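You operate a simulated robot arm through the tools that you are given. There is no shell and no other tool.

The job below is to be done with a simulated robot arm. You get a single attempt, and the scene is never put back.

JOB
Wipe the juice mark off the table with the damp sponge.
Fine: move the blue glass off the mark onto the green coaster first; wet the sponge in the stone dish with a little water from the glass jug; jug and sponge go back. Spill no more than 8 ml a pour or dip. China and glass break when dropped, knocked or squeezed. Drop and topple nothing. Set down upright: water glass, glass jug. What is to be rubbed or washed off counts as gone when no trace of it is left.

The check looks at the end state, three seconds after you hand in, the way a careful person would. Anything else that was tipped, shoved, dropped, spilled or broken makes it a failure.

ROBOT AND FRAMES
A 7-joint arm with a fingered hand, fixed in place. Base frame: the origin is at the foot of the arm, x ahead of it, y to its left, z up; the work surface is at about z = 0.75. Lengths are in m, angles in degrees, forces in N, time in s.
Its first joint turns from -149.0 to 149.0 degrees. Payload 3.5 kg.
The TCP is the grasp point between the finger pads, 0.03 m short of the fingertips. In the tool frame z runs along the fingers and y along their closing line. Largest opening 0.104 m; the body of the gripper starts 0.035 m behind the TCP. The gripper is a hand of 4 fingers: y runs from the thumb to the fingers, the wrist lies at [-0.015, -0.11, -0.186] in the tool frame, and closing takes about 1.5 s.
Orientation is that of the tool frame in the base frame, as a unit quaternion [w, x, y, z]. With the fingers straight down and the wrist toward the robot, the tool's x, y and z point along [0, 1, 0], [1, 0, 0] and [0, 0, -1] of the base frame.

CONTROLS
- The arm moves only by the tool drive_tool. Its argument "increments" is a list of rows, each a list of 2 entries, a list of its own where there are three numbers: the shift along the base's x, y, z in m, then the turn, a rotation vector about the base's x, y, z in degrees. In form: [[[dx, dy, dz], [rx, ry, rz]], ...]. A call has 1 to 20 rows; each row shifts and turns the commanded pose from where the row before left it. "claw" is the gripper command, from -1 (shut) to 1 (fully open), values between in proportion, set as the call begins (left out, the last holds). Each row takes 0.2 s and may step no farther than 0.05 m and 8.6 degrees from the row before; otherwise, or with a gripper value out of range, the whole call is refused. Where a pose cannot be reached the arm comes as near as it can. A force on the tool above 40 N (or 10 N above the force at the start of the call, whichever is more), or a blocked arm, ends the call early, and 0.2 s more pass. The fingers move at their own pace (about 0.045 m/s each) and stop on an object; they squeeze with about 29 N. The grip force told is the motor's: it shows also when the fingers shut on nothing. Time passes only in rows, and 0.2 s behind the last, so rows that do not move let the fingers close. It gives the time, the measured TCP pose, the force on the tool (base axes), the opening and the grip force at its end, in the units of the frame above (readings bear some noise), with the torque about the TCP (base axes, N m) and any sound that the robot's microphone picked up.
- Cameras (640 x 400 px; columns grow to the right, rows downward): "scene" is fixed at [0.4026, 0.5002, 1.4986]; the picture's right is [0.89, -0.46, 0.00], its down [-0.45, -0.86, -0.24] and it looks along [0.11, 0.21, -0.97] (base axes); focal length 317 px, centre (320, 200). "wrist" rides on the gripper at [0.061, -0.092, -0.13] in the tool frame; the picture's right is [-0.81, 0.28, -0.52], its down [-0.53, -0.71, 0.46] and it looks along [-0.24, 0.64, 0.72] (tool axes); focal length 275 px, centre (320, 200). There is no depth. A picture from a camera that has moved, and an enlarged one, comes with that camera's place and axes in the base frame and with its lens.
- capture(camera): a new picture of that camera. It takes no simulated time.
- move_column(by): slides the trunk up (or, below 0, down) by that many m; the arm rides with it, the base frame stays. It gives what a move gives, with no picture.
- move_fingers(index, middle, ring, thumb_bend, thumb_turn): sets how far each is bent, from 0 (flat) to 1 (curled in); at 0.3 the hand is open as for a grip, at 0.7 the pads meet at the TCP. One left out holds its place. A second passes; each finger stops where it meets its share of the squeeze, and holds until it gets a number again. A gripper value or a shape takes the hand back. It gives what a move gives, with no picture; readings hold the bend of each and the force on the fingers (four entries, about 0 where the hand has none), thumb and palm. thumb_turn goes from beside the hand (0) to across from the fingers (1), as for a grip.
- set_grasp(shape): the hand has 4 fingers and takes this shape, open, in about a second: jaw (thumb against the fingers, like two jaws); tri (thumb and two fingers); tip (a fingertip pinch); poke (one finger out to press); point (the index stretched); flat (the hand flat); cup (the hand cupped); fist (a fist). The gripper value then closes the fingers along that shape, each until it touches; the sizes above hold for jaw. It gives what a move gives, with no picture.
- zoom(camera, box): a new picture of the part [left, top, right, bottom] of that camera's present view, enlarged. It takes no simulated time.
- hand_in(): hands the job in; it is judged then, once.

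Places have to be worked out from the pictures, the camera data and where the tool is seen. Open the gripper and draw the arm clear of the work before you hand the job in, unless the task says otherwise.

The tools are called after "Request:" as name(argument=value, ...) on one line, values as JSON. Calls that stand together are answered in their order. drive_tool: Moves the arm, as the interface text tells. Its arguments: {"type":"object","properties":{"increments":{"type":"array","items":{"type":"array"}},"claw":{"type":"number"}},"required":["increments"]} The other tools are called the same way: move_column (by) slides the trunk up or down; set_grasp (shape) gives the hand a shape; move_fingers (index, middle, ring, thumb_bend, thumb_turn) moves the fingers one by one; capture (camera) takes a picture; zoom (camera, box) takes an enlarged picture of a part of a camera's view; hand_in () hands the job in.

At the start:

```text
clock: 0.0
ee_pos: [0.3288, 0.7113, 1.1591]
orientation: [0.001, 0.707, 0.707, 0.0]
wrist_force: [-0.1, 0.1, 0.2]
wrist_torque: [-0.03, 0.01, 0.01]
opening: 0.1037
grasp_force: 0.1
shape: jaw
bend: [0.3, 0.3, 0.3, 0.3, 0.98]
finger forces: [0.0, 0.0, 0.1, 0.1, 0.0, 0.0]
trunk travel left (down, up): [-0.425, 0.285]
```

scene: 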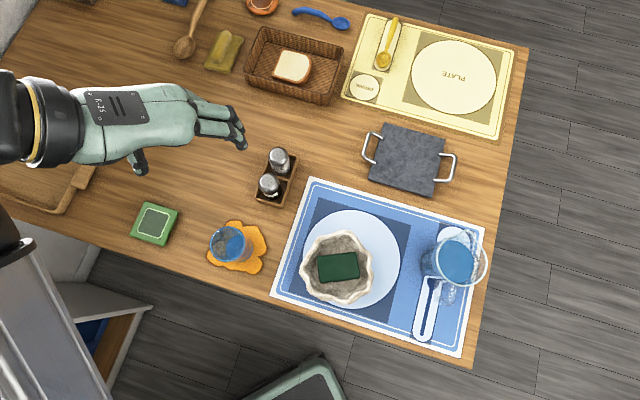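
wrist: 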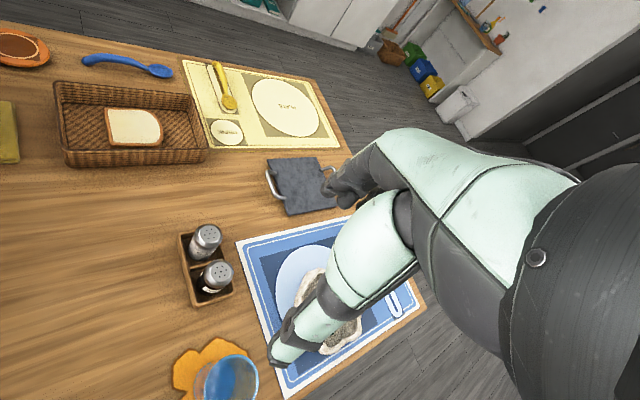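

I'll start by looking closely at the scene before moving anything.

Request:
zoom(camera="scene", box=[110, 180, 290, 292])

Request:
zoom(camera="scene", box=[270, 170, 500, 314])

Request:
zoom(camera="scene", box=[160, 0, 360, 125])

```text
3.56 times, centred on (200, 236) of scene
camera zoom: at [0.4026, 0.5002, 1.4986], right [0.89, -0.46, 0.0], down [-0.45, -0.86, -0.24], along [0.11, 0.21, -0.97], focal length 1126 px, centre (747, 72)
```

zoom: 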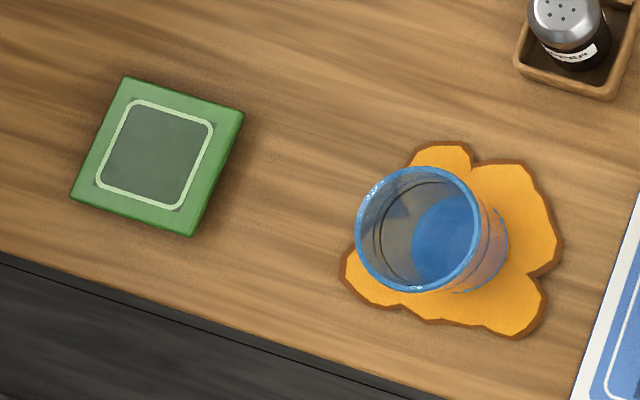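

```text
2.78 times, centred on (385, 242) of scene
camera zoom: at [0.4026, 0.5002, 1.4986], right [0.89, -0.46, 0.0], down [-0.45, -0.86, -0.24], along [0.11, 0.21, -0.97], focal length 880 px, centre (139, 83)
```

zoom: 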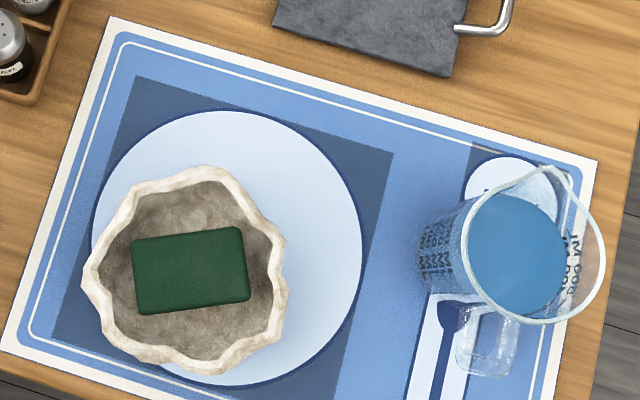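

```text
3.20 times, centred on (260, 62) of scene
camera zoom: at [0.4026, 0.5002, 1.4986], right [0.89, -0.46, 0.0], down [-0.45, -0.86, -0.24], along [0.11, 0.21, -0.97], focal length 1013 px, centre (512, 640)
```

zoom: 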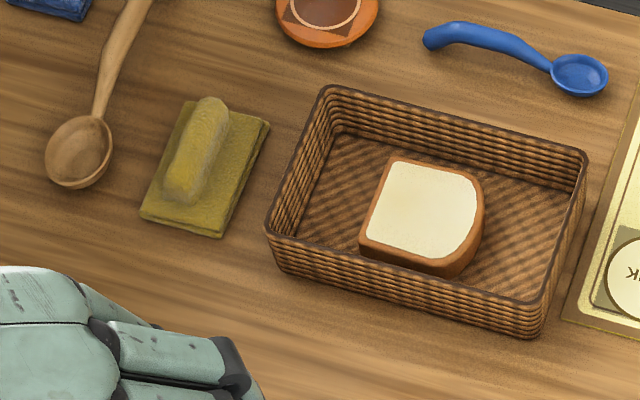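

The blue glass looks to stand near (0.26, 0.65) with its rim about 0.085 m above the table. The green coaster is near (0.11, 0.79), the dish with the sponge near (0.45, 0.50), and the jug near (0.69, 0.39). I'll move above the glass at a safe height and check the alignment.

Request:
drive_tool(increments=[[[-0.0111, -0.0105, -0.033], [0, 0, 0]], [[-0.0111, -0.0105, -0.033], [0, 0, 0]], [[-0.0111, -0.0105, -0.033], [0, 0, 0]], [[-0.0111, -0.0105, -0.033], [0, 0, 0]], [[-0.0111, -0.0105, -0.033], [0, 0, 0]], [[-0.0111, -0.0105, -0.033], [0, 0, 0]], [[0, 0, 0], [0, 0, 0]]], claw=1)

Request:
capture(camera="scene")

Request:
capture(camera="wrist")

```text
clock: 1.6
ee_pos: [0.261, 0.6479, 0.9619]
orientation: [0.0, 0.707, 0.707, 0.0]
wrist_force: [0.9, -0.4, 0.5]
wrist_torque: [0.03, 0.01, 0.02]
opening: 0.1037
grasp_force: 0.0
shape: jaw
bend: [0.3, 0.3, 0.3, 0.3, 0.98]
finger forces: [0.1, 0.1, 0.0, 0.0, 0.0, 0.1]
trunk travel left (down, up): [-0.425, 0.285]
```

```text
taken
```

scene: 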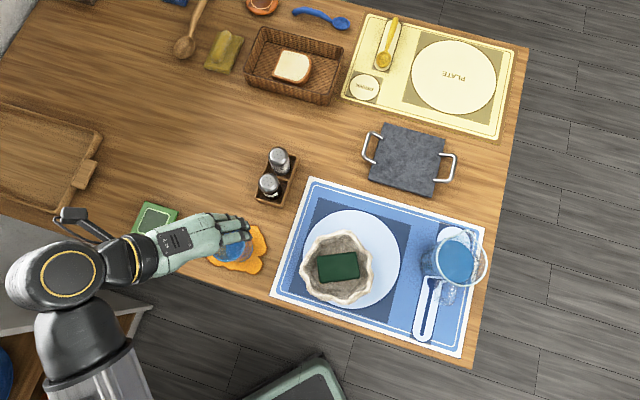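

```text
taken
camera wrist: at [0.1692, 0.7091, 1.0927], right [0.28, -0.81, 0.52], down [-0.71, -0.53, -0.46], along [0.64, -0.24, -0.72], focal length 275 px, centre (320, 200)
```

wrist: 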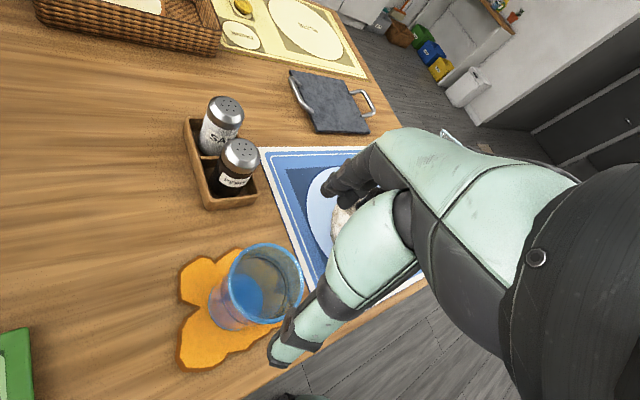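

The wrist view agrees with the glass being at about (0.266, 0.645). I'll zoom in to pin down its size and how full it is.

Request:
zoom(camera="wrist", box=[160, 230, 320, 380])

Request:
zoom(camera="scene", box=[190, 195, 290, 285])

```text
2.67 times, centred on (240, 305) of wrist
camera zoom: at [0.1692, 0.7091, 1.0927], right [0.28, -0.81, 0.52], down [-0.71, -0.53, -0.46], along [0.64, -0.24, -0.72], focal length 734 px, centre (533, -80)
```

zoom: 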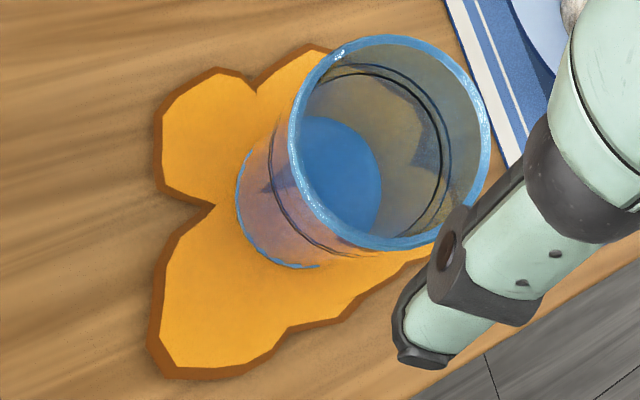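

```text
4.44 times, centred on (240, 240) of scene
camera zoom: at [0.4026, 0.5002, 1.4986], right [0.89, -0.46, 0.0], down [-0.45, -0.86, -0.24], along [0.11, 0.21, -0.97], focal length 1407 px, centre (676, 22)
```

zoom: 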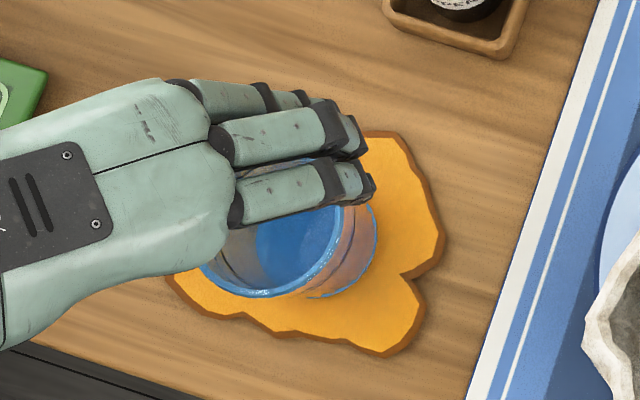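

The glass is about 0.073 m across at the rim, so it fits the 0.104 m opening. I'll centre on (0.267, 0.645) and go down so the pads sit just below the rim while the palm stays clear of it.

Request:
drive_tool(increments=[[[0.006, -0.003, 0], [0, 0, 0]], [[0, 0, -0.03], [0, 0, 0]], [[0, 0, -0.03], [0, 0, 0]], [[0, 0, -0.025], [0, 0, 0]], [[0, 0, -0.02], [0, 0, 0]], [[0, 0, -0.02], [0, 0, 0]], [[0, 0, -0.015], [0, 0, 0]], [[0, 0, 0], [0, 0, 0]]])

Request:
zoom(camera="scene", box=[160, 180, 300, 290])

Request:
capture(camera="wrist")

```text
clock: 3.4
ee_pos: [0.2672, 0.6463, 0.8223]
orientation: [0.0, 0.707, 0.708, 0.001]
wrist_force: [-5.7, 4.9, 23.1]
wrist_torque: [-0.09, 0.18, -0.06]
opening: 0.1037
grasp_force: 0.0
shape: jaw
bend: [0.29, 0.3, 0.3, 0.3, 0.97]
finger forces: [5.4, 0.0, 0.0, 0.1, 13.4, 0.0]
trunk travel left (down, up): [-0.425, 0.285]
```

```text
3.64 times, centred on (230, 235) of scene
camera zoom: at [0.4026, 0.5002, 1.4986], right [0.89, -0.46, 0.0], down [-0.45, -0.86, -0.24], along [0.11, 0.21, -0.97], focal length 1152 px, centre (647, 73)
```

zoom: 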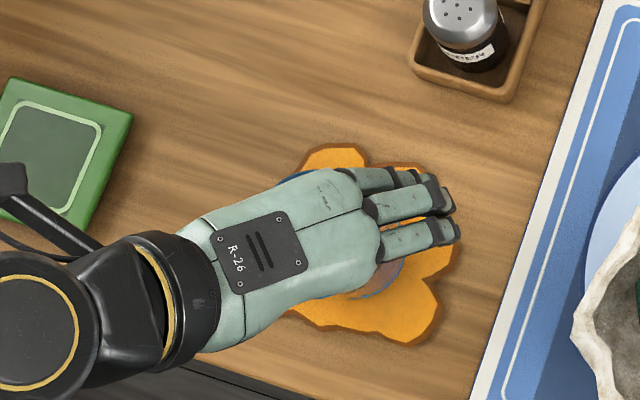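

```text
taken
camera wrist: at [0.1754, 0.7075, 0.9528], right [0.28, -0.81, 0.52], down [-0.71, -0.53, -0.46], along [0.65, -0.24, -0.72], focal length 275 px, centre (320, 200)
```

wrist: 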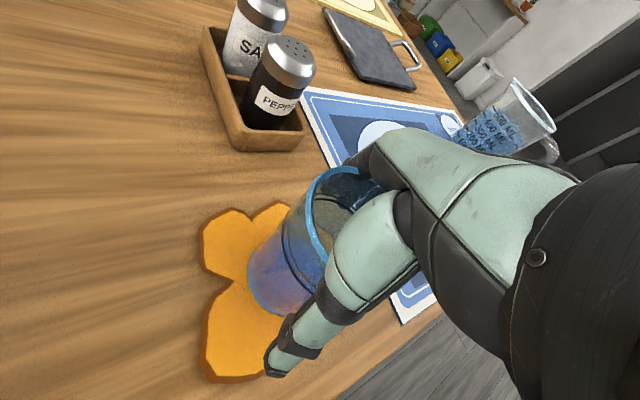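

The thumb and index are pressing on the rim, with 23 N upward on the tool, so the glass is wider or taller than the opening's curve allows here. I'll back straight up and check again.

Request:
drive_tool(increments=[[[0, 0, 0.02], [0, 0, 0]], [[0, 0, 0.02], [0, 0, 0]], [[0, 0, 0], [0, 0, 0]]])

Request:
zoom(camera="wrist", box=[180, 120, 440, 390])

Request:
zoom(camera="scene", box=[160, 180, 300, 290])

```text
clock: 4.2
ee_pos: [0.2683, 0.6448, 0.8603]
orientation: [0.0, 0.707, 0.707, 0.0]
wrist_force: [-0.3, 0.9, -2.4]
wrist_torque: [0.01, -0.01, 0.0]
opening: 0.1039
grasp_force: 0.1
shape: jaw
bend: [0.29, 0.3, 0.3, 0.3, 0.97]
finger forces: [3.9, 0.0, 0.1, 0.0, 3.8, 0.1]
trunk travel left (down, up): [-0.425, 0.285]
```

```text
1.48 times, centred on (310, 255) of wrist
camera zoom: at [0.177, 0.7073, 0.9906], right [0.28, -0.81, 0.52], down [-0.71, -0.53, -0.45], along [0.64, -0.24, -0.72], focal length 408 px, centre (335, 118)
```

zoom: 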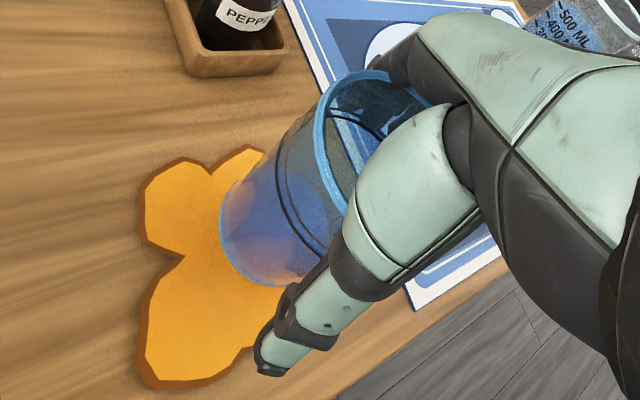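

```text
3.64 times, centred on (230, 235) of scene
camera zoom: at [0.4026, 0.5002, 1.4986], right [0.89, -0.46, 0.0], down [-0.45, -0.86, -0.24], along [0.11, 0.21, -0.97], focal length 1152 px, centre (647, 73)
```

zoom: 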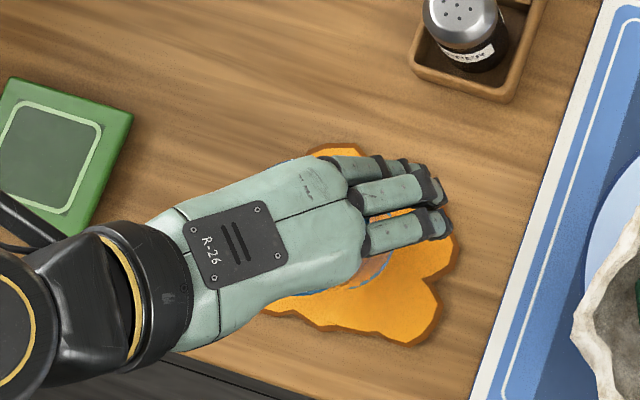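

The glass is wedged between thumb and index (about 4 N each, 2.4 N of weight on the wrist) and came up with the hand. I'll lower it gently back onto the table and then widen the fingers to release it.

Request:
drive_tool(increments=[[[0, 0, -0.008], [0, 0, 0]], [[0, 0, -0.008], [0, 0, 0]], [[0, 0, -0.008], [0, 0, 0]], [[0, 0, -0.005], [0, 0, 0]], [[0, 0, -0.003], [0, 0, 0]], [[0, 0, 0], [0, 0, 0]]])

Request:
zoom(camera="wrist", box=[180, 120, 440, 390])

```text
clock: 5.6
ee_pos: [0.2679, 0.6454, 0.8281]
orientation: [-0.001, 0.707, 0.707, -0.001]
wrist_force: [-0.1, 0.0, -2.1]
wrist_torque: [-0.03, 0.01, -0.03]
opening: 0.1038
grasp_force: 0.1
shape: jaw
bend: [0.29, 0.3, 0.3, 0.3, 0.97]
finger forces: [3.7, 0.1, 0.0, 0.0, 3.7, 0.0]
trunk travel left (down, up): [-0.425, 0.285]
```

```text
1.48 times, centred on (310, 255) of wrist
camera zoom: at [0.1769, 0.707, 0.959], right [0.28, -0.81, 0.52], down [-0.71, -0.53, -0.46], along [0.64, -0.24, -0.72], focal length 408 px, centre (335, 118)
```

zoom: 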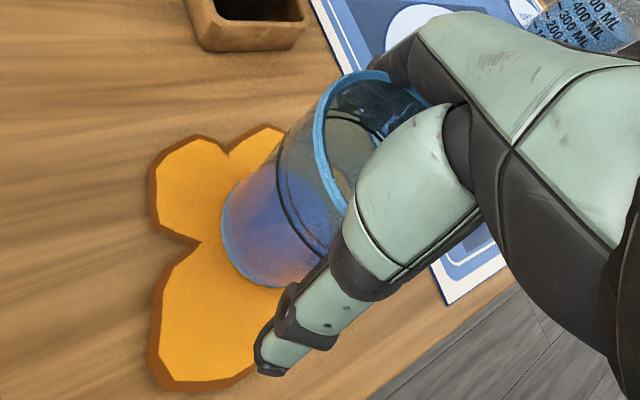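

It is still hanging with 2.1 N of weight, so I'll keep lowering in tiny steps until the table takes it.

Request:
drive_tool(increments=[[[0, 0, -0.002], [0, 0, 0]], [[0, 0, -0.001], [0, 0, 0]], [[0, 0, -0.001], [0, 0, 0]], [[0, 0, 0], [0, 0, 0]]])

```text
clock: 6.6
ee_pos: [0.2677, 0.6455, 0.8252]
orientation: [0.0, 0.707, 0.707, 0.0]
wrist_force: [0.4, 2.1, 3.1]
wrist_torque: [-0.03, 0.0, 0.0]
opening: 0.1041
grasp_force: 0.0
shape: jaw
bend: [0.29, 0.3, 0.3, 0.3, 0.97]
finger forces: [5.5, 0.0, 0.0, 0.0, 4.9, 0.0]
trunk travel left (down, up): [-0.425, 0.285]
```

The table now carries the glass (+3 N). I'll straighten thumb and fingers a little to free the rim.

Request:
move_fingers(thumb_bend=0.12, index=0.15, middle=0.15, ring=0.15)

Request:
capture(camera="wrist")

Request:
zoom(camera="scene", box=[160, 180, 300, 290])

```text
clock: 7.6
ee_pos: [0.2671, 0.6456, 0.8242]
orientation: [0.0, 0.708, 0.707, 0.0]
wrist_force: [0.1, 0.1, 0.2]
wrist_torque: [0.03, -0.07, -0.02]
opening: 0.1378
grasp_force: 0.1
shape: fingers
bend: [0.15, 0.15, 0.15, 0.12, 0.97]
finger forces: [0.0, 0.1, 0.0, 0.1, 0.0, 0.0]
trunk travel left (down, up): [-0.425, 0.285]
```

```text
taken
camera wrist: at [0.1763, 0.707, 0.9553], right [0.28, -0.81, 0.52], down [-0.71, -0.53, -0.46], along [0.64, -0.24, -0.72], focal length 275 px, centre (320, 200)
```

wrist: 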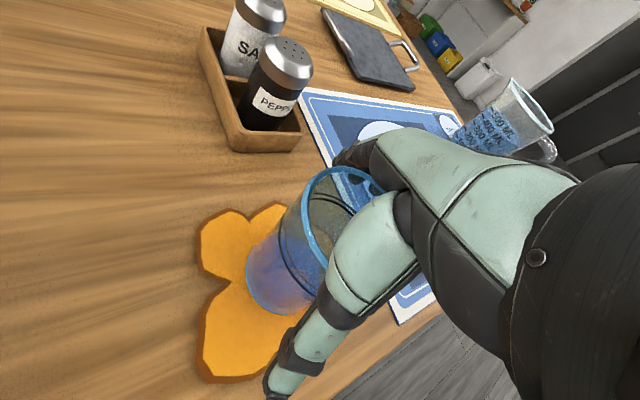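

```text
3.64 times, centred on (230, 235) of scene
camera zoom: at [0.4026, 0.5002, 1.4986], right [0.89, -0.46, 0.0], down [-0.45, -0.86, -0.24], along [0.11, 0.21, -0.97], focal length 1152 px, centre (647, 73)
```

zoom: 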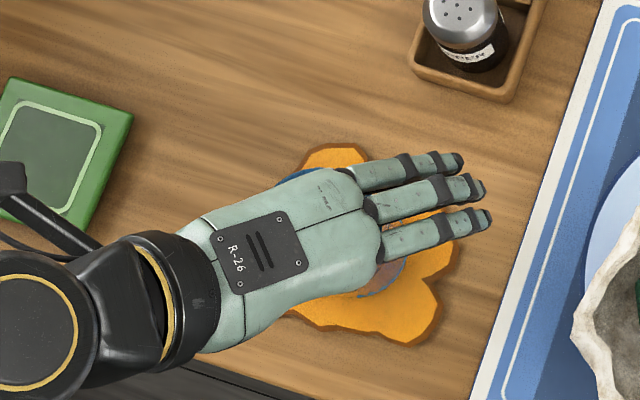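

The glass is free and standing, and its rim works out at about z = 0.85. I'll raise the hand to about z = 0.838 so the pads meet the wall just under the rim, then close gently in steps.

Request:
drive_tool(increments=[[[-0.001, 0, 0.007], [0, 0, 0]], [[0, 0, 0.007], [0, 0, 0]], [[0, 0, 0], [0, 0, 0]]])

Request:
drive_tool(increments=[[[0, 0, 0], [0, 0, 0]], [[0, 0, 0], [0, 0, 0]], [[0, 0, 0], [0, 0, 0]], [[0, 0, 0], [0, 0, 0]]], claw=0.6)

Request:
capture(camera="wrist")

```text
clock: 8.4
ee_pos: [0.2678, 0.6464, 0.8395]
orientation: [0.0, 0.707, 0.708, 0.0]
wrist_force: [0.2, -0.6, -0.3]
wrist_torque: [-0.03, -0.03, 0.0]
opening: 0.1379
grasp_force: 0.1
shape: fingers
bend: [0.15, 0.15, 0.15, 0.12, 0.97]
finger forces: [0.0, 0.0, 0.0, 0.0, 0.1, 0.0]
trunk travel left (down, up): [-0.425, 0.285]
```

```text
clock: 9.4
ee_pos: [0.267, 0.6445, 0.8392]
orientation: [0.0, 0.707, 0.707, 0.001]
wrist_force: [-0.6, -0.3, -0.8]
wrist_torque: [0.01, -0.01, -0.01]
opening: 0.0834
grasp_force: 0.0
shape: jaw
bend: [0.27, 0.34, 0.31, 0.49, 0.99]
finger forces: [0.0, 0.0, 0.0, 0.1, 0.0, 0.0]
trunk travel left (down, up): [-0.425, 0.285]
```

```text
taken
camera wrist: at [0.1754, 0.7072, 0.9696], right [0.28, -0.81, 0.52], down [-0.71, -0.53, -0.46], along [0.64, -0.24, -0.72], focal length 275 px, centre (320, 200)
```

wrist: 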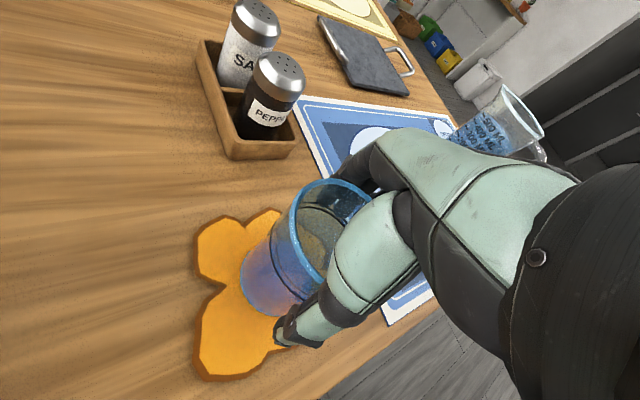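

The opening is 0.083 m with no contact yet. I'll keep closing in small steps and watch the finger forces.

Request:
drive_tool(increments=[[[0, 0, 0], [0, 0, 0]], [[0, 0, 0], [0, 0, 0]]], claw=0.4)

Request:
drive_tool(increments=[[[0, 0, 0], [0, 0, 0]], [[0, 0, 0], [0, 0, 0]]], claw=0.3)

```text
clock: 10.0
ee_pos: [0.267, 0.6461, 0.8392]
orientation: [0.0, 0.707, 0.707, 0.0]
wrist_force: [1.1, 0.8, 0.3]
wrist_torque: [0.03, 0.02, 0.0]
opening: 0.073
grasp_force: 0.2
shape: jaw
bend: [0.27, 0.37, 0.34, 0.58, 0.99]
finger forces: [0.0, 0.0, 0.0, 0.0, 0.0, 0.0]
trunk travel left (down, up): [-0.425, 0.285]
```

```text
clock: 10.6
ee_pos: [0.2672, 0.6456, 0.8385]
orientation: [0.0, 0.707, 0.708, 0.0]
wrist_force: [0.5, -1.0, 0.4]
wrist_torque: [-0.01, 0.02, 0.02]
opening: 0.068
grasp_force: 0.0
shape: jaw
bend: [0.28, 0.39, 0.35, 0.62, 1.0]
finger forces: [0.2, 0.1, 0.0, 0.0, 0.0, 0.1]
trunk travel left (down, up): [-0.425, 0.285]
```

Request:
drive_tool(increments=[[[0, 0, 0], [0, 0, 0]], [[0, 0, 0], [0, 0, 0]]], claw=0.22)

Request:
zoom(camera="wrist", box=[200, 150, 400, 360])

Request:
zoom(camera="scene", box=[190, 195, 290, 285])

```text
clock: 11.2
ee_pos: [0.2674, 0.6471, 0.839]
orientation: [0.001, 0.707, 0.707, 0.0]
wrist_force: [0.9, -0.4, -0.3]
wrist_torque: [0.0, -0.04, -0.02]
opening: 0.064
grasp_force: 0.0
shape: jaw
bend: [0.28, 0.4, 0.37, 0.64, 1.0]
finger forces: [0.7, 0.1, 0.0, 0.0, 0.0, 0.0]
trunk travel left (down, up): [-0.425, 0.285]
```

```text
1.90 times, centred on (300, 255) of wrist
camera zoom: at [0.1755, 0.7073, 0.9696], right [0.28, -0.81, 0.52], down [-0.71, -0.53, -0.46], along [0.64, -0.24, -0.72], focal length 524 px, centre (358, 95)
```

zoom: 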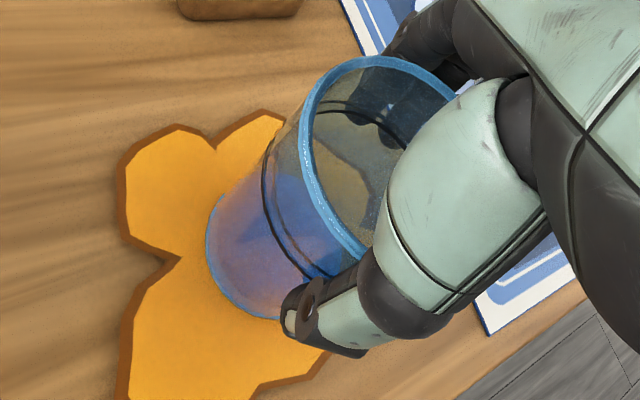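

```text
4.44 times, centred on (240, 240) of scene
camera zoom: at [0.4026, 0.5002, 1.4986], right [0.89, -0.46, 0.0], down [-0.45, -0.86, -0.24], along [0.11, 0.21, -0.97], focal length 1407 px, centre (676, 22)
```

zoom: 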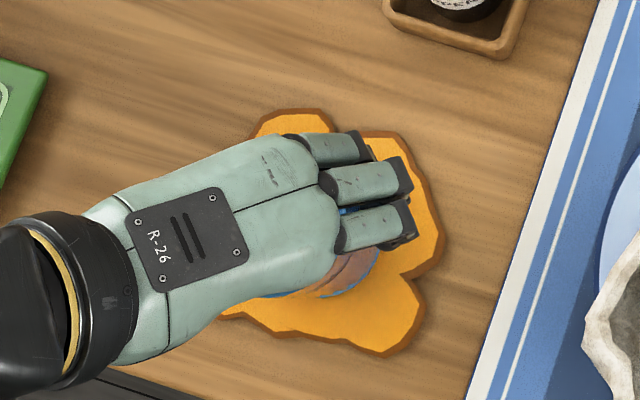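

Index now touches lightly (0.7 N) and the thumb is about to touch. I'll close further in small steps.

Request:
drive_tool(increments=[[[0, 0, 0], [0, 0, 0]], [[0, 0, 0], [0, 0, 0]]], claw=0.14)

Request:
drive_tool(increments=[[[0, 0, 0], [0, 0, 0]], [[0, 0, 0], [0, 0, 0]]], claw=0.06)

```text
clock: 11.8
ee_pos: [0.2673, 0.6459, 0.8391]
orientation: [0.0, 0.707, 0.707, 0.0]
wrist_force: [-0.5, -0.6, -1.6]
wrist_torque: [-0.02, 0.0, 0.0]
opening: 0.0575
grasp_force: 29.0
shape: jaw
bend: [0.73, 0.43, 0.43, 0.68, 1.0]
finger forces: [14.0, 9.7, 0.4, 0.1, 24.5, 0.0]
trunk travel left (down, up): [-0.425, 0.285]
```

```text
clock: 12.4
ee_pos: [0.2662, 0.6457, 0.839]
orientation: [0.0, 0.707, 0.707, 0.0]
wrist_force: [0.0, -0.1, 0.2]
wrist_torque: [-0.01, 0.0, 0.01]
opening: 0.0575
grasp_force: 28.9
shape: jaw
bend: [0.73, 0.42, 0.44, 0.69, 1.0]
finger forces: [14.4, 8.9, 1.4, 0.0, 24.8, 0.0]
trunk travel left (down, up): [-0.425, 0.285]
```

The glass is gripped: thumb 25 N against index and middle. I'll check that it looks intact and upright before lifting.

Request:
capture(camera="wrist")

Request:
zoom(camera="scene", box=[190, 195, 290, 285])

```text
taken
camera wrist: at [0.1754, 0.7073, 0.9695], right [0.28, -0.81, 0.52], down [-0.71, -0.53, -0.46], along [0.64, -0.24, -0.72], focal length 275 px, centre (320, 200)
```

wrist: 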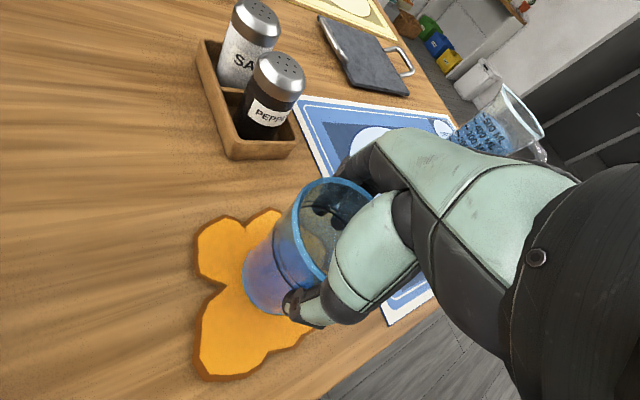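

```text
4.44 times, centred on (240, 240) of scene
camera zoom: at [0.4026, 0.5002, 1.4986], right [0.89, -0.46, 0.0], down [-0.45, -0.86, -0.24], along [0.11, 0.21, -0.97], focal length 1407 px, centre (676, 22)
```

zoom: 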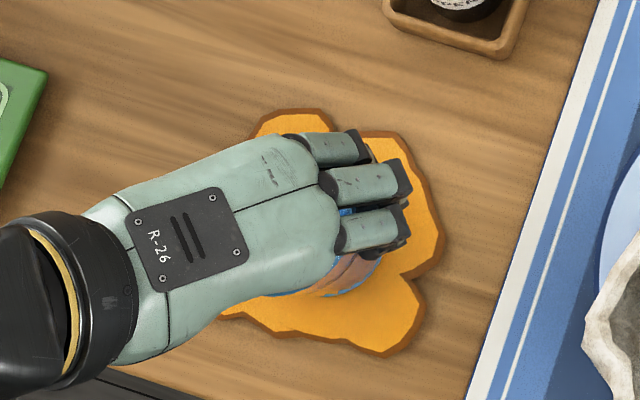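

The glass is upright and intact, so I'll lift it slowly by 5 cm.

Request:
drive_tool(increments=[[[0, 0, 0.004], [0, 0, 0]], [[0, 0, 0.006], [0, 0, 0]], [[0, 0, 0.008], [0, 0, 0]], [[0, 0, 0.008], [0, 0, 0]], [[0, 0, 0.008], [0, 0, 0]], [[0, 0, 0.008], [0, 0, 0]], [[0, 0, 0.005], [0, 0, 0]], [[0, 0, 0.003], [0, 0, 0]], [[0, 0, 0], [0, 0, 0]]])

Request:
capture(camera="wrist")

Request:
capture(camera="scene")

```text
clock: 14.4
ee_pos: [0.2665, 0.6468, 0.889]
orientation: [0.0, 0.708, 0.707, 0.0]
wrist_force: [0.4, -0.7, -2.3]
wrist_torque: [-0.03, -0.02, 0.01]
opening: 0.0576
grasp_force: 28.9
shape: jaw
bend: [0.73, 0.42, 0.44, 0.69, 1.0]
finger forces: [14.5, 8.9, 1.6, 0.0, 24.9, 0.0]
trunk travel left (down, up): [-0.425, 0.285]
```

```text
taken
camera wrist: at [0.1748, 0.7072, 1.02], right [0.28, -0.81, 0.52], down [-0.71, -0.53, -0.46], along [0.64, -0.24, -0.72], focal length 275 px, centre (320, 200)
```

wrist: 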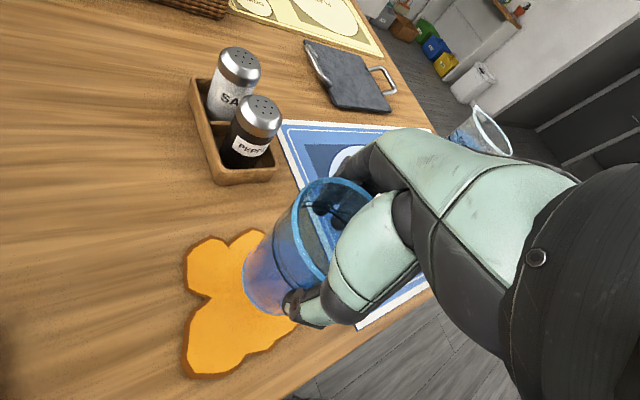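

```text
taken
```

scene: 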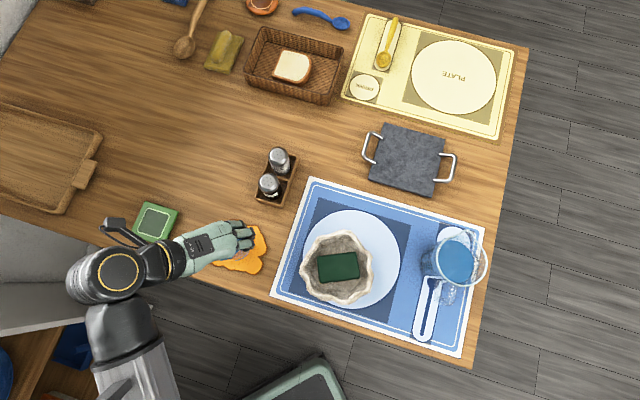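

The glass is held securely (about 2.5 N). I'll carry it level toward the coaster at about (0.11, 0.79), with a soft start and stop.

Request:
drive_tool(increments=[[[-0.005, 0.0045, 0], [0, 0, 0]], [[-0.01, 0.009, 0], [0, 0, 0]], [[-0.0145, 0.013, 0], [0, 0, 0]], [[-0.0145, 0.013, 0], [0, 0, 0]], [[-0.0145, 0.0132, 0], [0, 0, 0]], [[-0.0145, 0.0132, 0], [0, 0, 0]], [[-0.0145, 0.0132, 0], [0, 0, 0]], [[-0.0145, 0.0132, 0], [0, 0, 0]], [[-0.0145, 0.0132, 0], [0, 0, 0]], [[-0.0145, 0.0132, 0], [0, 0, 0]], [[-0.013, 0.012, 0], [0, 0, 0]], [[-0.01, 0.009, 0], [0, 0, 0]], [[-0.006, 0.005, 0], [0, 0, 0]], [[-0.002, 0.0015, 0], [0, 0, 0]], [[0, 0, 0], [0, 0, 0]]])

Request:
capture(camera="wrist")

Request:
capture(camera="scene")

```text
clock: 17.6
ee_pos: [0.1049, 0.7921, 0.8877]
orientation: [0.001, 0.707, 0.707, 0.0]
wrist_force: [-0.3, -0.4, -2.7]
wrist_torque: [-0.03, 0.0, 0.02]
opening: 0.0573
grasp_force: 29.4
shape: jaw
bend: [0.73, 0.42, 0.44, 0.69, 1.0]
finger forces: [14.3, 9.0, 1.5, 0.0, 24.8, 0.0]
trunk travel left (down, up): [-0.425, 0.285]
```

```text
taken
camera wrist: at [0.0132, 0.8535, 1.0184], right [0.28, -0.81, 0.52], down [-0.71, -0.53, -0.46], along [0.64, -0.24, -0.72], focal length 275 px, centre (320, 200)
```

wrist: 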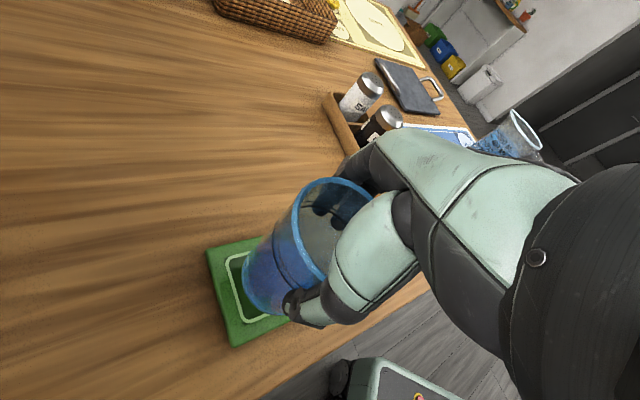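

```text
taken
```

scene: 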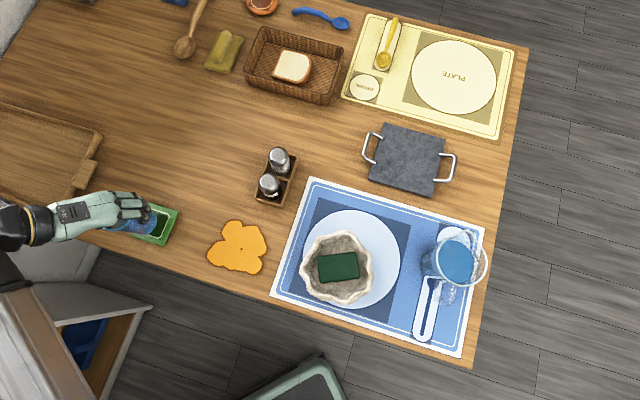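

The glass is now over the coaster. I'll zoom in to measure how the glass base lines up with it.

Request:
zoom(camera="wrist", box=[190, 220, 350, 360])

Request:
zoom(camera="scene", box=[90, 170, 200, 260])

```text
2.86 times, centred on (270, 290) of wrist
camera zoom: at [0.0132, 0.8535, 1.0184], right [0.28, -0.81, 0.52], down [-0.71, -0.53, -0.46], along [0.64, -0.24, -0.72], focal length 786 px, centre (463, -57)
```

zoom: 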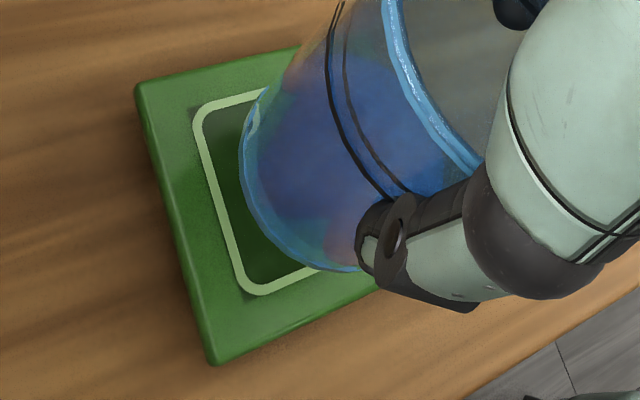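

```text
4.44 times, centred on (145, 215) of scene
camera zoom: at [0.4026, 0.5002, 1.4986], right [0.89, -0.46, 0.0], down [-0.45, -0.86, -0.24], along [0.11, 0.21, -0.97], focal length 1407 px, centre (1098, 133)
```

zoom: 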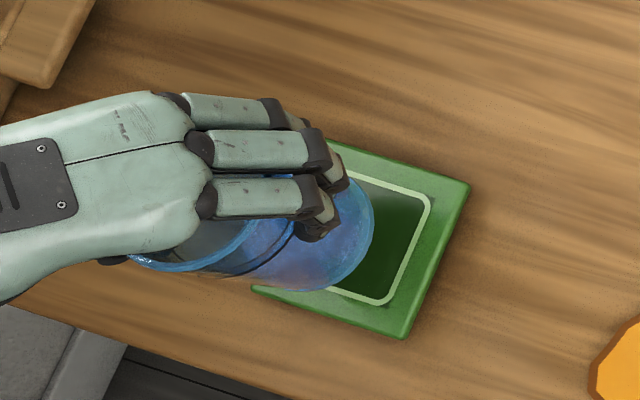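

By both views the glass base is centred on the coaster within about 2 to 3 mm. I'll nudge +2 mm in x and +1 mm in y, then lower most of the way slowly.

Request:
drive_tool(increments=[[[0.002, 0.001, 0], [0, 0, 0]], [[0, 0, -0.005], [0, 0, 0]], [[0, 0, -0.007], [0, 0, 0]], [[0, 0, -0.007], [0, 0, 0]], [[0, 0, -0.005], [0, 0, 0]], [[0, 0, -0.003], [0, 0, 0]], [[0, 0, 0], [0, 0, 0]]])

Request:
zoom(camera="wrist", box=[190, 220, 350, 360])

Request:
zoom(camera="scene", box=[90, 170, 200, 260])

```text
clock: 19.2
ee_pos: [0.1058, 0.7924, 0.8611]
orientation: [0.0, 0.707, 0.707, 0.001]
wrist_force: [0.4, 0.1, -2.3]
wrist_torque: [0.0, 0.02, 0.01]
opening: 0.0573
grasp_force: 28.8
shape: jaw
bend: [0.73, 0.42, 0.44, 0.69, 1.0]
finger forces: [14.4, 9.1, 1.5, 0.0, 24.9, 0.1]
trunk travel left (down, up): [-0.425, 0.285]
```

```text
2.86 times, centred on (270, 290) of wrist
camera zoom: at [0.0148, 0.8539, 0.9925], right [0.28, -0.81, 0.52], down [-0.71, -0.53, -0.46], along [0.64, -0.24, -0.72], focal length 786 px, centre (463, -57)
```

zoom: 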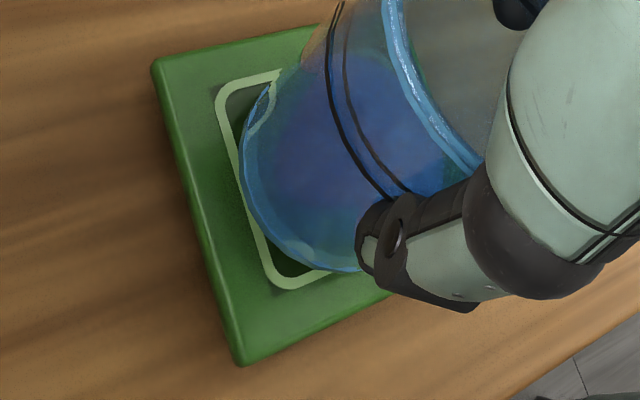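

```text
4.44 times, centred on (145, 215) of scene
camera zoom: at [0.4026, 0.5002, 1.4986], right [0.89, -0.46, 0.0], down [-0.45, -0.86, -0.24], along [0.11, 0.21, -0.97], focal length 1407 px, centre (1098, 133)
```

zoom: 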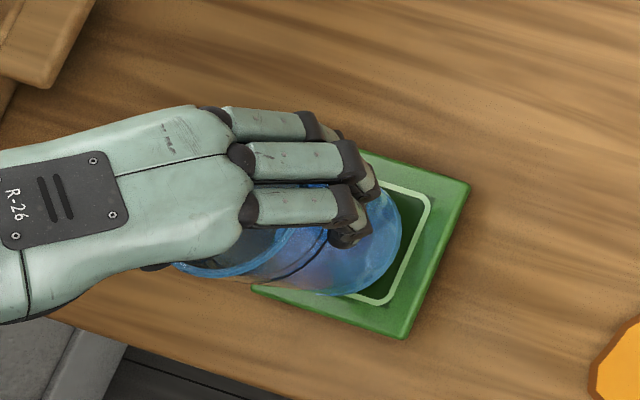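

The base now shows clear margins on all sides, and a small shift of +3 mm in x will centre it. Then I'll lower in fine steps to contact.

Request:
drive_tool(increments=[[[0.003, 0.001, 0], [0, 0, 0]], [[0, 0, -0.004], [0, 0, 0]], [[0, 0, -0.003], [0, 0, 0]], [[0, 0, -0.001], [0, 0, 0]], [[0, 0, 0], [0, 0, 0]]])

Request:
zoom(camera="wrist", box=[190, 220, 350, 360])

```text
clock: 20.4
ee_pos: [0.1109, 0.7946, 0.8542]
orientation: [0.0, 0.708, 0.707, -0.001]
wrist_force: [-0.6, 0.1, 2.8]
wrist_torque: [-0.03, -0.09, 0.0]
opening: 0.0576
grasp_force: 29.5
shape: jaw
bend: [0.73, 0.42, 0.44, 0.69, 1.0]
finger forces: [14.4, 9.0, 1.6, 0.1, 25.1, 0.0]
trunk travel left (down, up): [-0.425, 0.285]
```

```text
2.86 times, centred on (270, 290) of wrist
camera zoom: at [0.0184, 0.8552, 0.9851], right [0.28, -0.81, 0.52], down [-0.71, -0.53, -0.46], along [0.65, -0.24, -0.72], focal length 786 px, centre (463, -57)
```

zoom: 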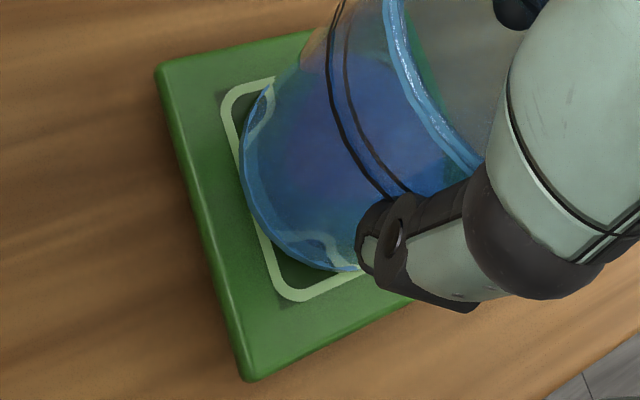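

Contact with the coaster is made (+2.8 N) and the base sits inside its edges. I'll open the fingers gradually to let go.

Request:
drive_tool(increments=[[[0, 0, 0], [0, 0, 0]], [[0, 0, 0], [0, 0, 0]], [[0, 0, 0], [0, 0, 0]]], claw=0.3)

Request:
drive_tool(increments=[[[0, 0, 0], [0, 0, 0]], [[0, 0, 0], [0, 0, 0]], [[0, 0, 0], [0, 0, 0]], [[0, 0, 0], [0, 0, 0]]], claw=1)

Request:
capture(camera="wrist")

Request:
zoom(camera="scene", box=[90, 170, 200, 260])

```text
clock: 21.2
ee_pos: [0.1099, 0.7943, 0.854]
orientation: [0.0, 0.708, 0.706, 0.0]
wrist_force: [-0.4, 0.1, 1.4]
wrist_torque: [0.02, 0.03, 0.04]
opening: 0.0676
grasp_force: 0.1
shape: jaw
bend: [0.28, 0.39, 0.36, 0.62, 1.0]
finger forces: [0.5, 0.0, 0.1, 0.1, 0.2, 0.1]
trunk travel left (down, up): [-0.425, 0.285]
```

```text
clock: 22.2
ee_pos: [0.1098, 0.7946, 0.855]
orientation: [0.0, 0.707, 0.707, 0.0]
wrist_force: [1.0, -0.5, 0.7]
wrist_torque: [-0.04, 0.0, -0.03]
opening: 0.1035
grasp_force: 0.0
shape: jaw
bend: [0.3, 0.3, 0.3, 0.3, 0.98]
finger forces: [0.5, 0.0, 0.0, 0.0, 0.0, 0.1]
trunk travel left (down, up): [-0.425, 0.285]
```

```text
taken
camera wrist: at [0.0184, 0.8554, 0.9846], right [0.28, -0.81, 0.52], down [-0.71, -0.53, -0.46], along [0.64, -0.24, -0.72], focal length 275 px, centre (320, 200)
```

wrist: 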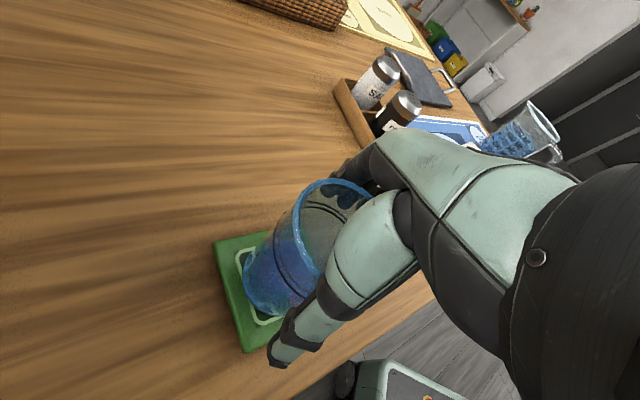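

```text
4.44 times, centred on (145, 215) of scene
camera zoom: at [0.4026, 0.5002, 1.4986], right [0.89, -0.46, 0.0], down [-0.45, -0.86, -0.24], along [0.11, 0.21, -0.97], focal length 1407 px, centre (1098, 133)
```

zoom: 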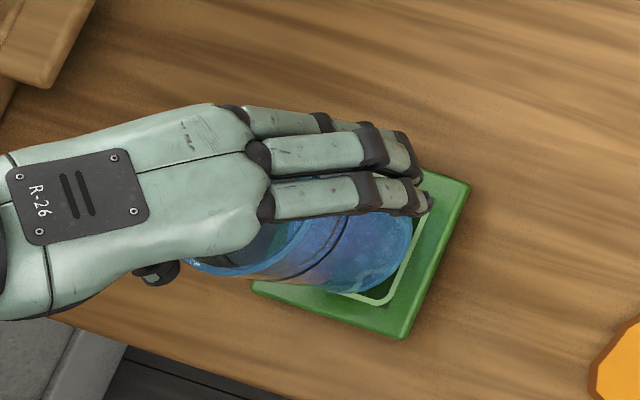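

The index still brushes the glass at 0.5 N, so I'll spread the fingers a bit more before going up to avoid dragging it.

Request:
move_fingers(index=0.12, middle=0.12, ring=0.12, thumb_bend=0.15)

Request:
drive_tool(increments=[[[0, 0, 0.005], [0, 0, 0]], [[0, 0, 0.01], [0, 0, 0]], [[0, 0, 0.02], [0, 0, 0]], [[0, 0, 0.03], [0, 0, 0]], [[0, 0, 0.03], [0, 0, 0]], [[0, 0, 0.03], [0, 0, 0]], [[0, 0, 0], [0, 0, 0]]])

Request:
capture(camera="wrist")

Request:
capture(camera="scene")

```text
clock: 23.2
ee_pos: [0.1094, 0.794, 0.8553]
orientation: [0.0, 0.707, 0.708, 0.0]
wrist_force: [0.9, -0.2, 0.0]
wrist_torque: [0.0, 0.0, -0.03]
opening: 0.1397
grasp_force: 0.1
shape: fingers
bend: [0.12, 0.12, 0.12, 0.15, 0.98]
finger forces: [0.0, 0.0, 0.0, 0.0, 0.0, 0.0]
trunk travel left (down, up): [-0.425, 0.285]
```

```text
clock: 24.8
ee_pos: [0.1107, 0.7949, 0.9819]
orientation: [0.0, 0.707, 0.707, 0.0]
wrist_force: [1.0, 1.0, -0.4]
wrist_torque: [0.0, 0.04, 0.04]
opening: 0.1398
grasp_force: 0.1
shape: fingers
bend: [0.12, 0.12, 0.12, 0.15, 0.98]
finger forces: [0.0, 0.0, 0.0, 0.0, 0.0, 0.1]
trunk travel left (down, up): [-0.425, 0.285]
```

```text
taken
camera wrist: at [0.0189, 0.8559, 1.1126], right [0.28, -0.81, 0.52], down [-0.71, -0.53, -0.46], along [0.64, -0.24, -0.72], focal length 275 px, centre (320, 200)
```

wrist: 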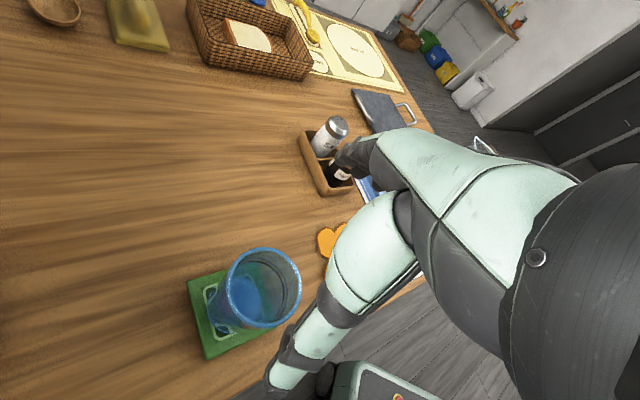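

```text
taken
```

scene: 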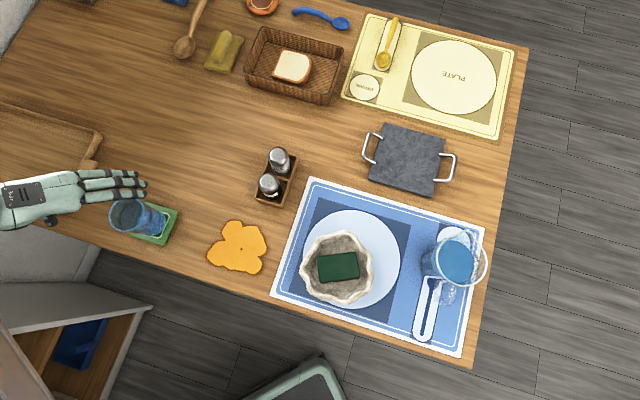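

The glass is released and upright on the coaster. I'll zoom in to confirm, and also look at the jug and dish for the next step.

Request:
zoom(camera="scene", box=[90, 180, 200, 260])

Request:
zoom(camera="scene", box=[395, 210, 505, 340])

Request:
zoom(camera="scene", box=[280, 215, 400, 315])

Request:
zoom(camera="scene", box=[190, 205, 290, 285])

```text
5.00 times, centred on (145, 220) of scene
camera zoom: at [0.4026, 0.5002, 1.4986], right [0.89, -0.46, 0.0], down [-0.45, -0.86, -0.24], along [0.11, 0.21, -0.97], focal length 1583 px, centre (1195, 100)
```

zoom: 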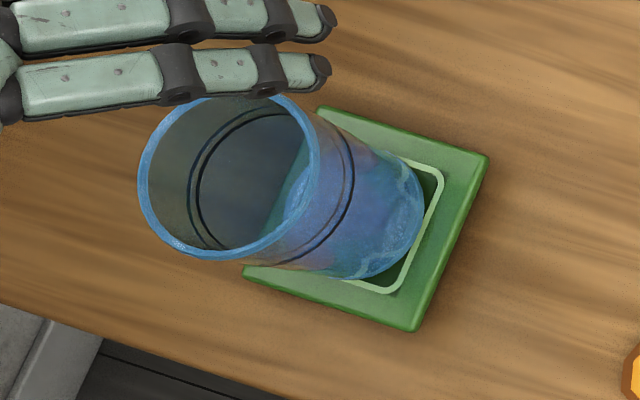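

```text
3.08 times, centred on (450, 275) of scene
camera zoom: at [0.4026, 0.5002, 1.4986], right [0.89, -0.46, 0.0], down [-0.45, -0.86, -0.24], along [0.11, 0.21, -0.97], focal length 974 px, centre (-80, -31)
```

zoom: 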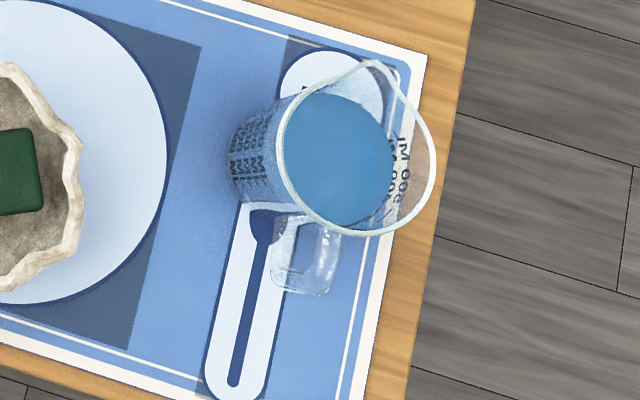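

```text
4.00 times, centred on (340, 265) of scene
camera zoom: at [0.4026, 0.5002, 1.4986], right [0.89, -0.46, 0.0], down [-0.45, -0.86, -0.24], along [0.11, 0.21, -0.97], focal length 1267 px, centre (240, -60)
```

zoom: 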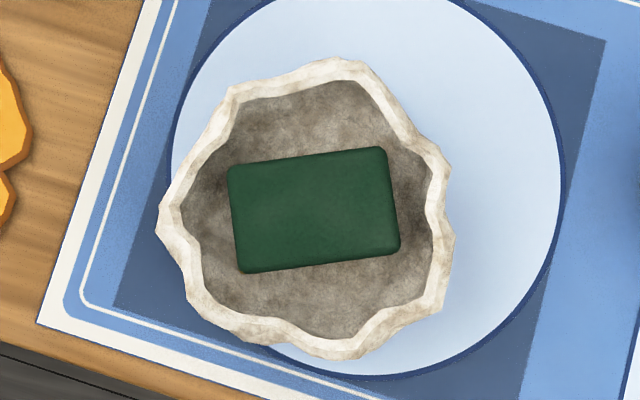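

```text
5.00 times, centred on (240, 245) of scene
camera zoom: at [0.4026, 0.5002, 1.4986], right [0.89, -0.46, 0.0], down [-0.45, -0.86, -0.24], along [0.11, 0.21, -0.97], focal length 1583 px, centre (720, -25)
```

zoom: 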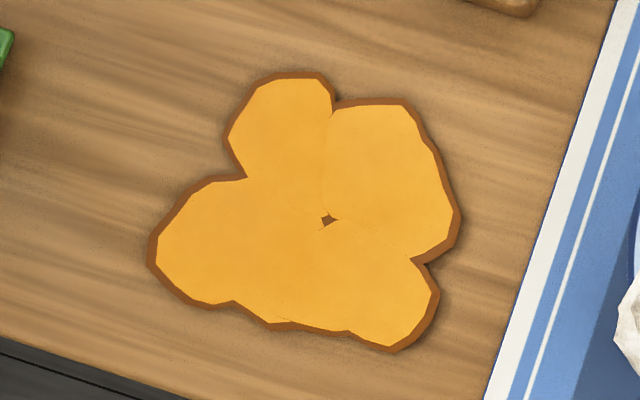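

The glass is safely on the coaster and the mark is fully exposed. Next I need a good look at the jug, so I'll carry the empty hand high toward the middle so the wrist camera faces it.

Request:
drive_tool(increments=[[[0.0324, -0.0298, 0.002], [0, 0, 0]], [[0.0324, -0.0298, 0.002], [0, 0, 0]], [[0.0324, -0.0298, 0.002], [0, 0, 0]], [[0.0324, -0.0298, 0.002], [0, 0, 0]], [[0.0324, -0.0298, 0], [0, 0, 0]], [[0.0324, -0.0298, 0], [0, 0, 0]], [[0.0324, -0.0298, 0], [0, 0, 0]], [[0.0324, -0.0298, 0], [0, 0, 0]], [[0.0324, -0.0298, 0], [0, 0, 0]], [[0.0324, -0.0298, 0], [0, 0, 0]], [[0.0324, -0.0298, 0], [0, 0, 0]], [[0.0324, -0.0298, 0], [0, 0, 0]], [[0, 0, 0], [0, 0, 0]]])

Request:
capture(camera="wrist")

Request:
capture(camera="scene")

```text
clock: 27.6
ee_pos: [0.5005, 0.4363, 0.9855]
orientation: [0.0, 0.707, 0.707, 0.0]
wrist_force: [0.1, -1.1, 0.1]
wrist_torque: [-0.03, 0.01, -0.01]
opening: 0.1401
grasp_force: 0.2
shape: fingers
bend: [0.12, 0.12, 0.12, 0.15, 0.98]
finger forces: [0.0, 0.0, 0.0, 0.0, 0.0, 0.1]
trunk travel left (down, up): [-0.425, 0.285]
```

```text
taken
camera wrist: at [0.4094, 0.4967, 1.1173], right [0.28, -0.81, 0.52], down [-0.71, -0.53, -0.46], along [0.64, -0.24, -0.72], focal length 275 px, centre (320, 200)
```

wrist: 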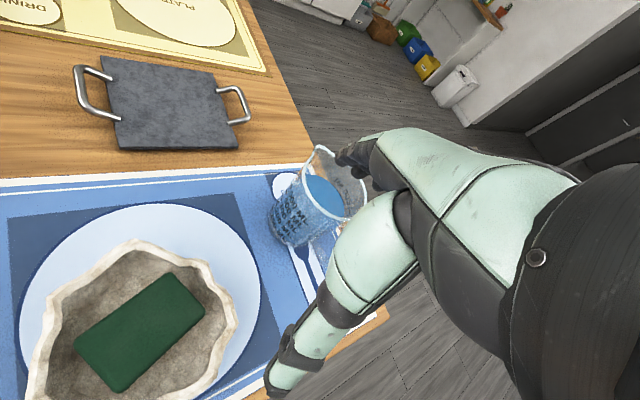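

```text
taken
```

scene: 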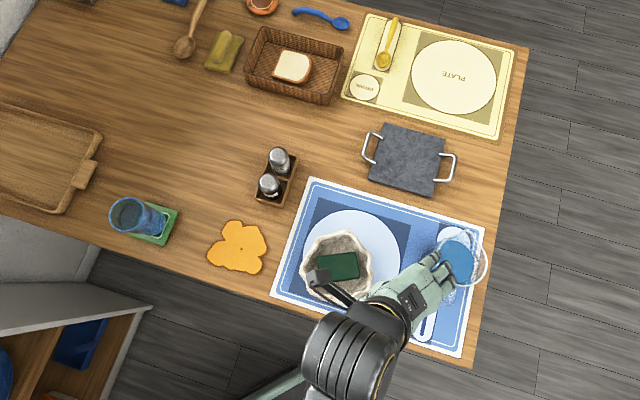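

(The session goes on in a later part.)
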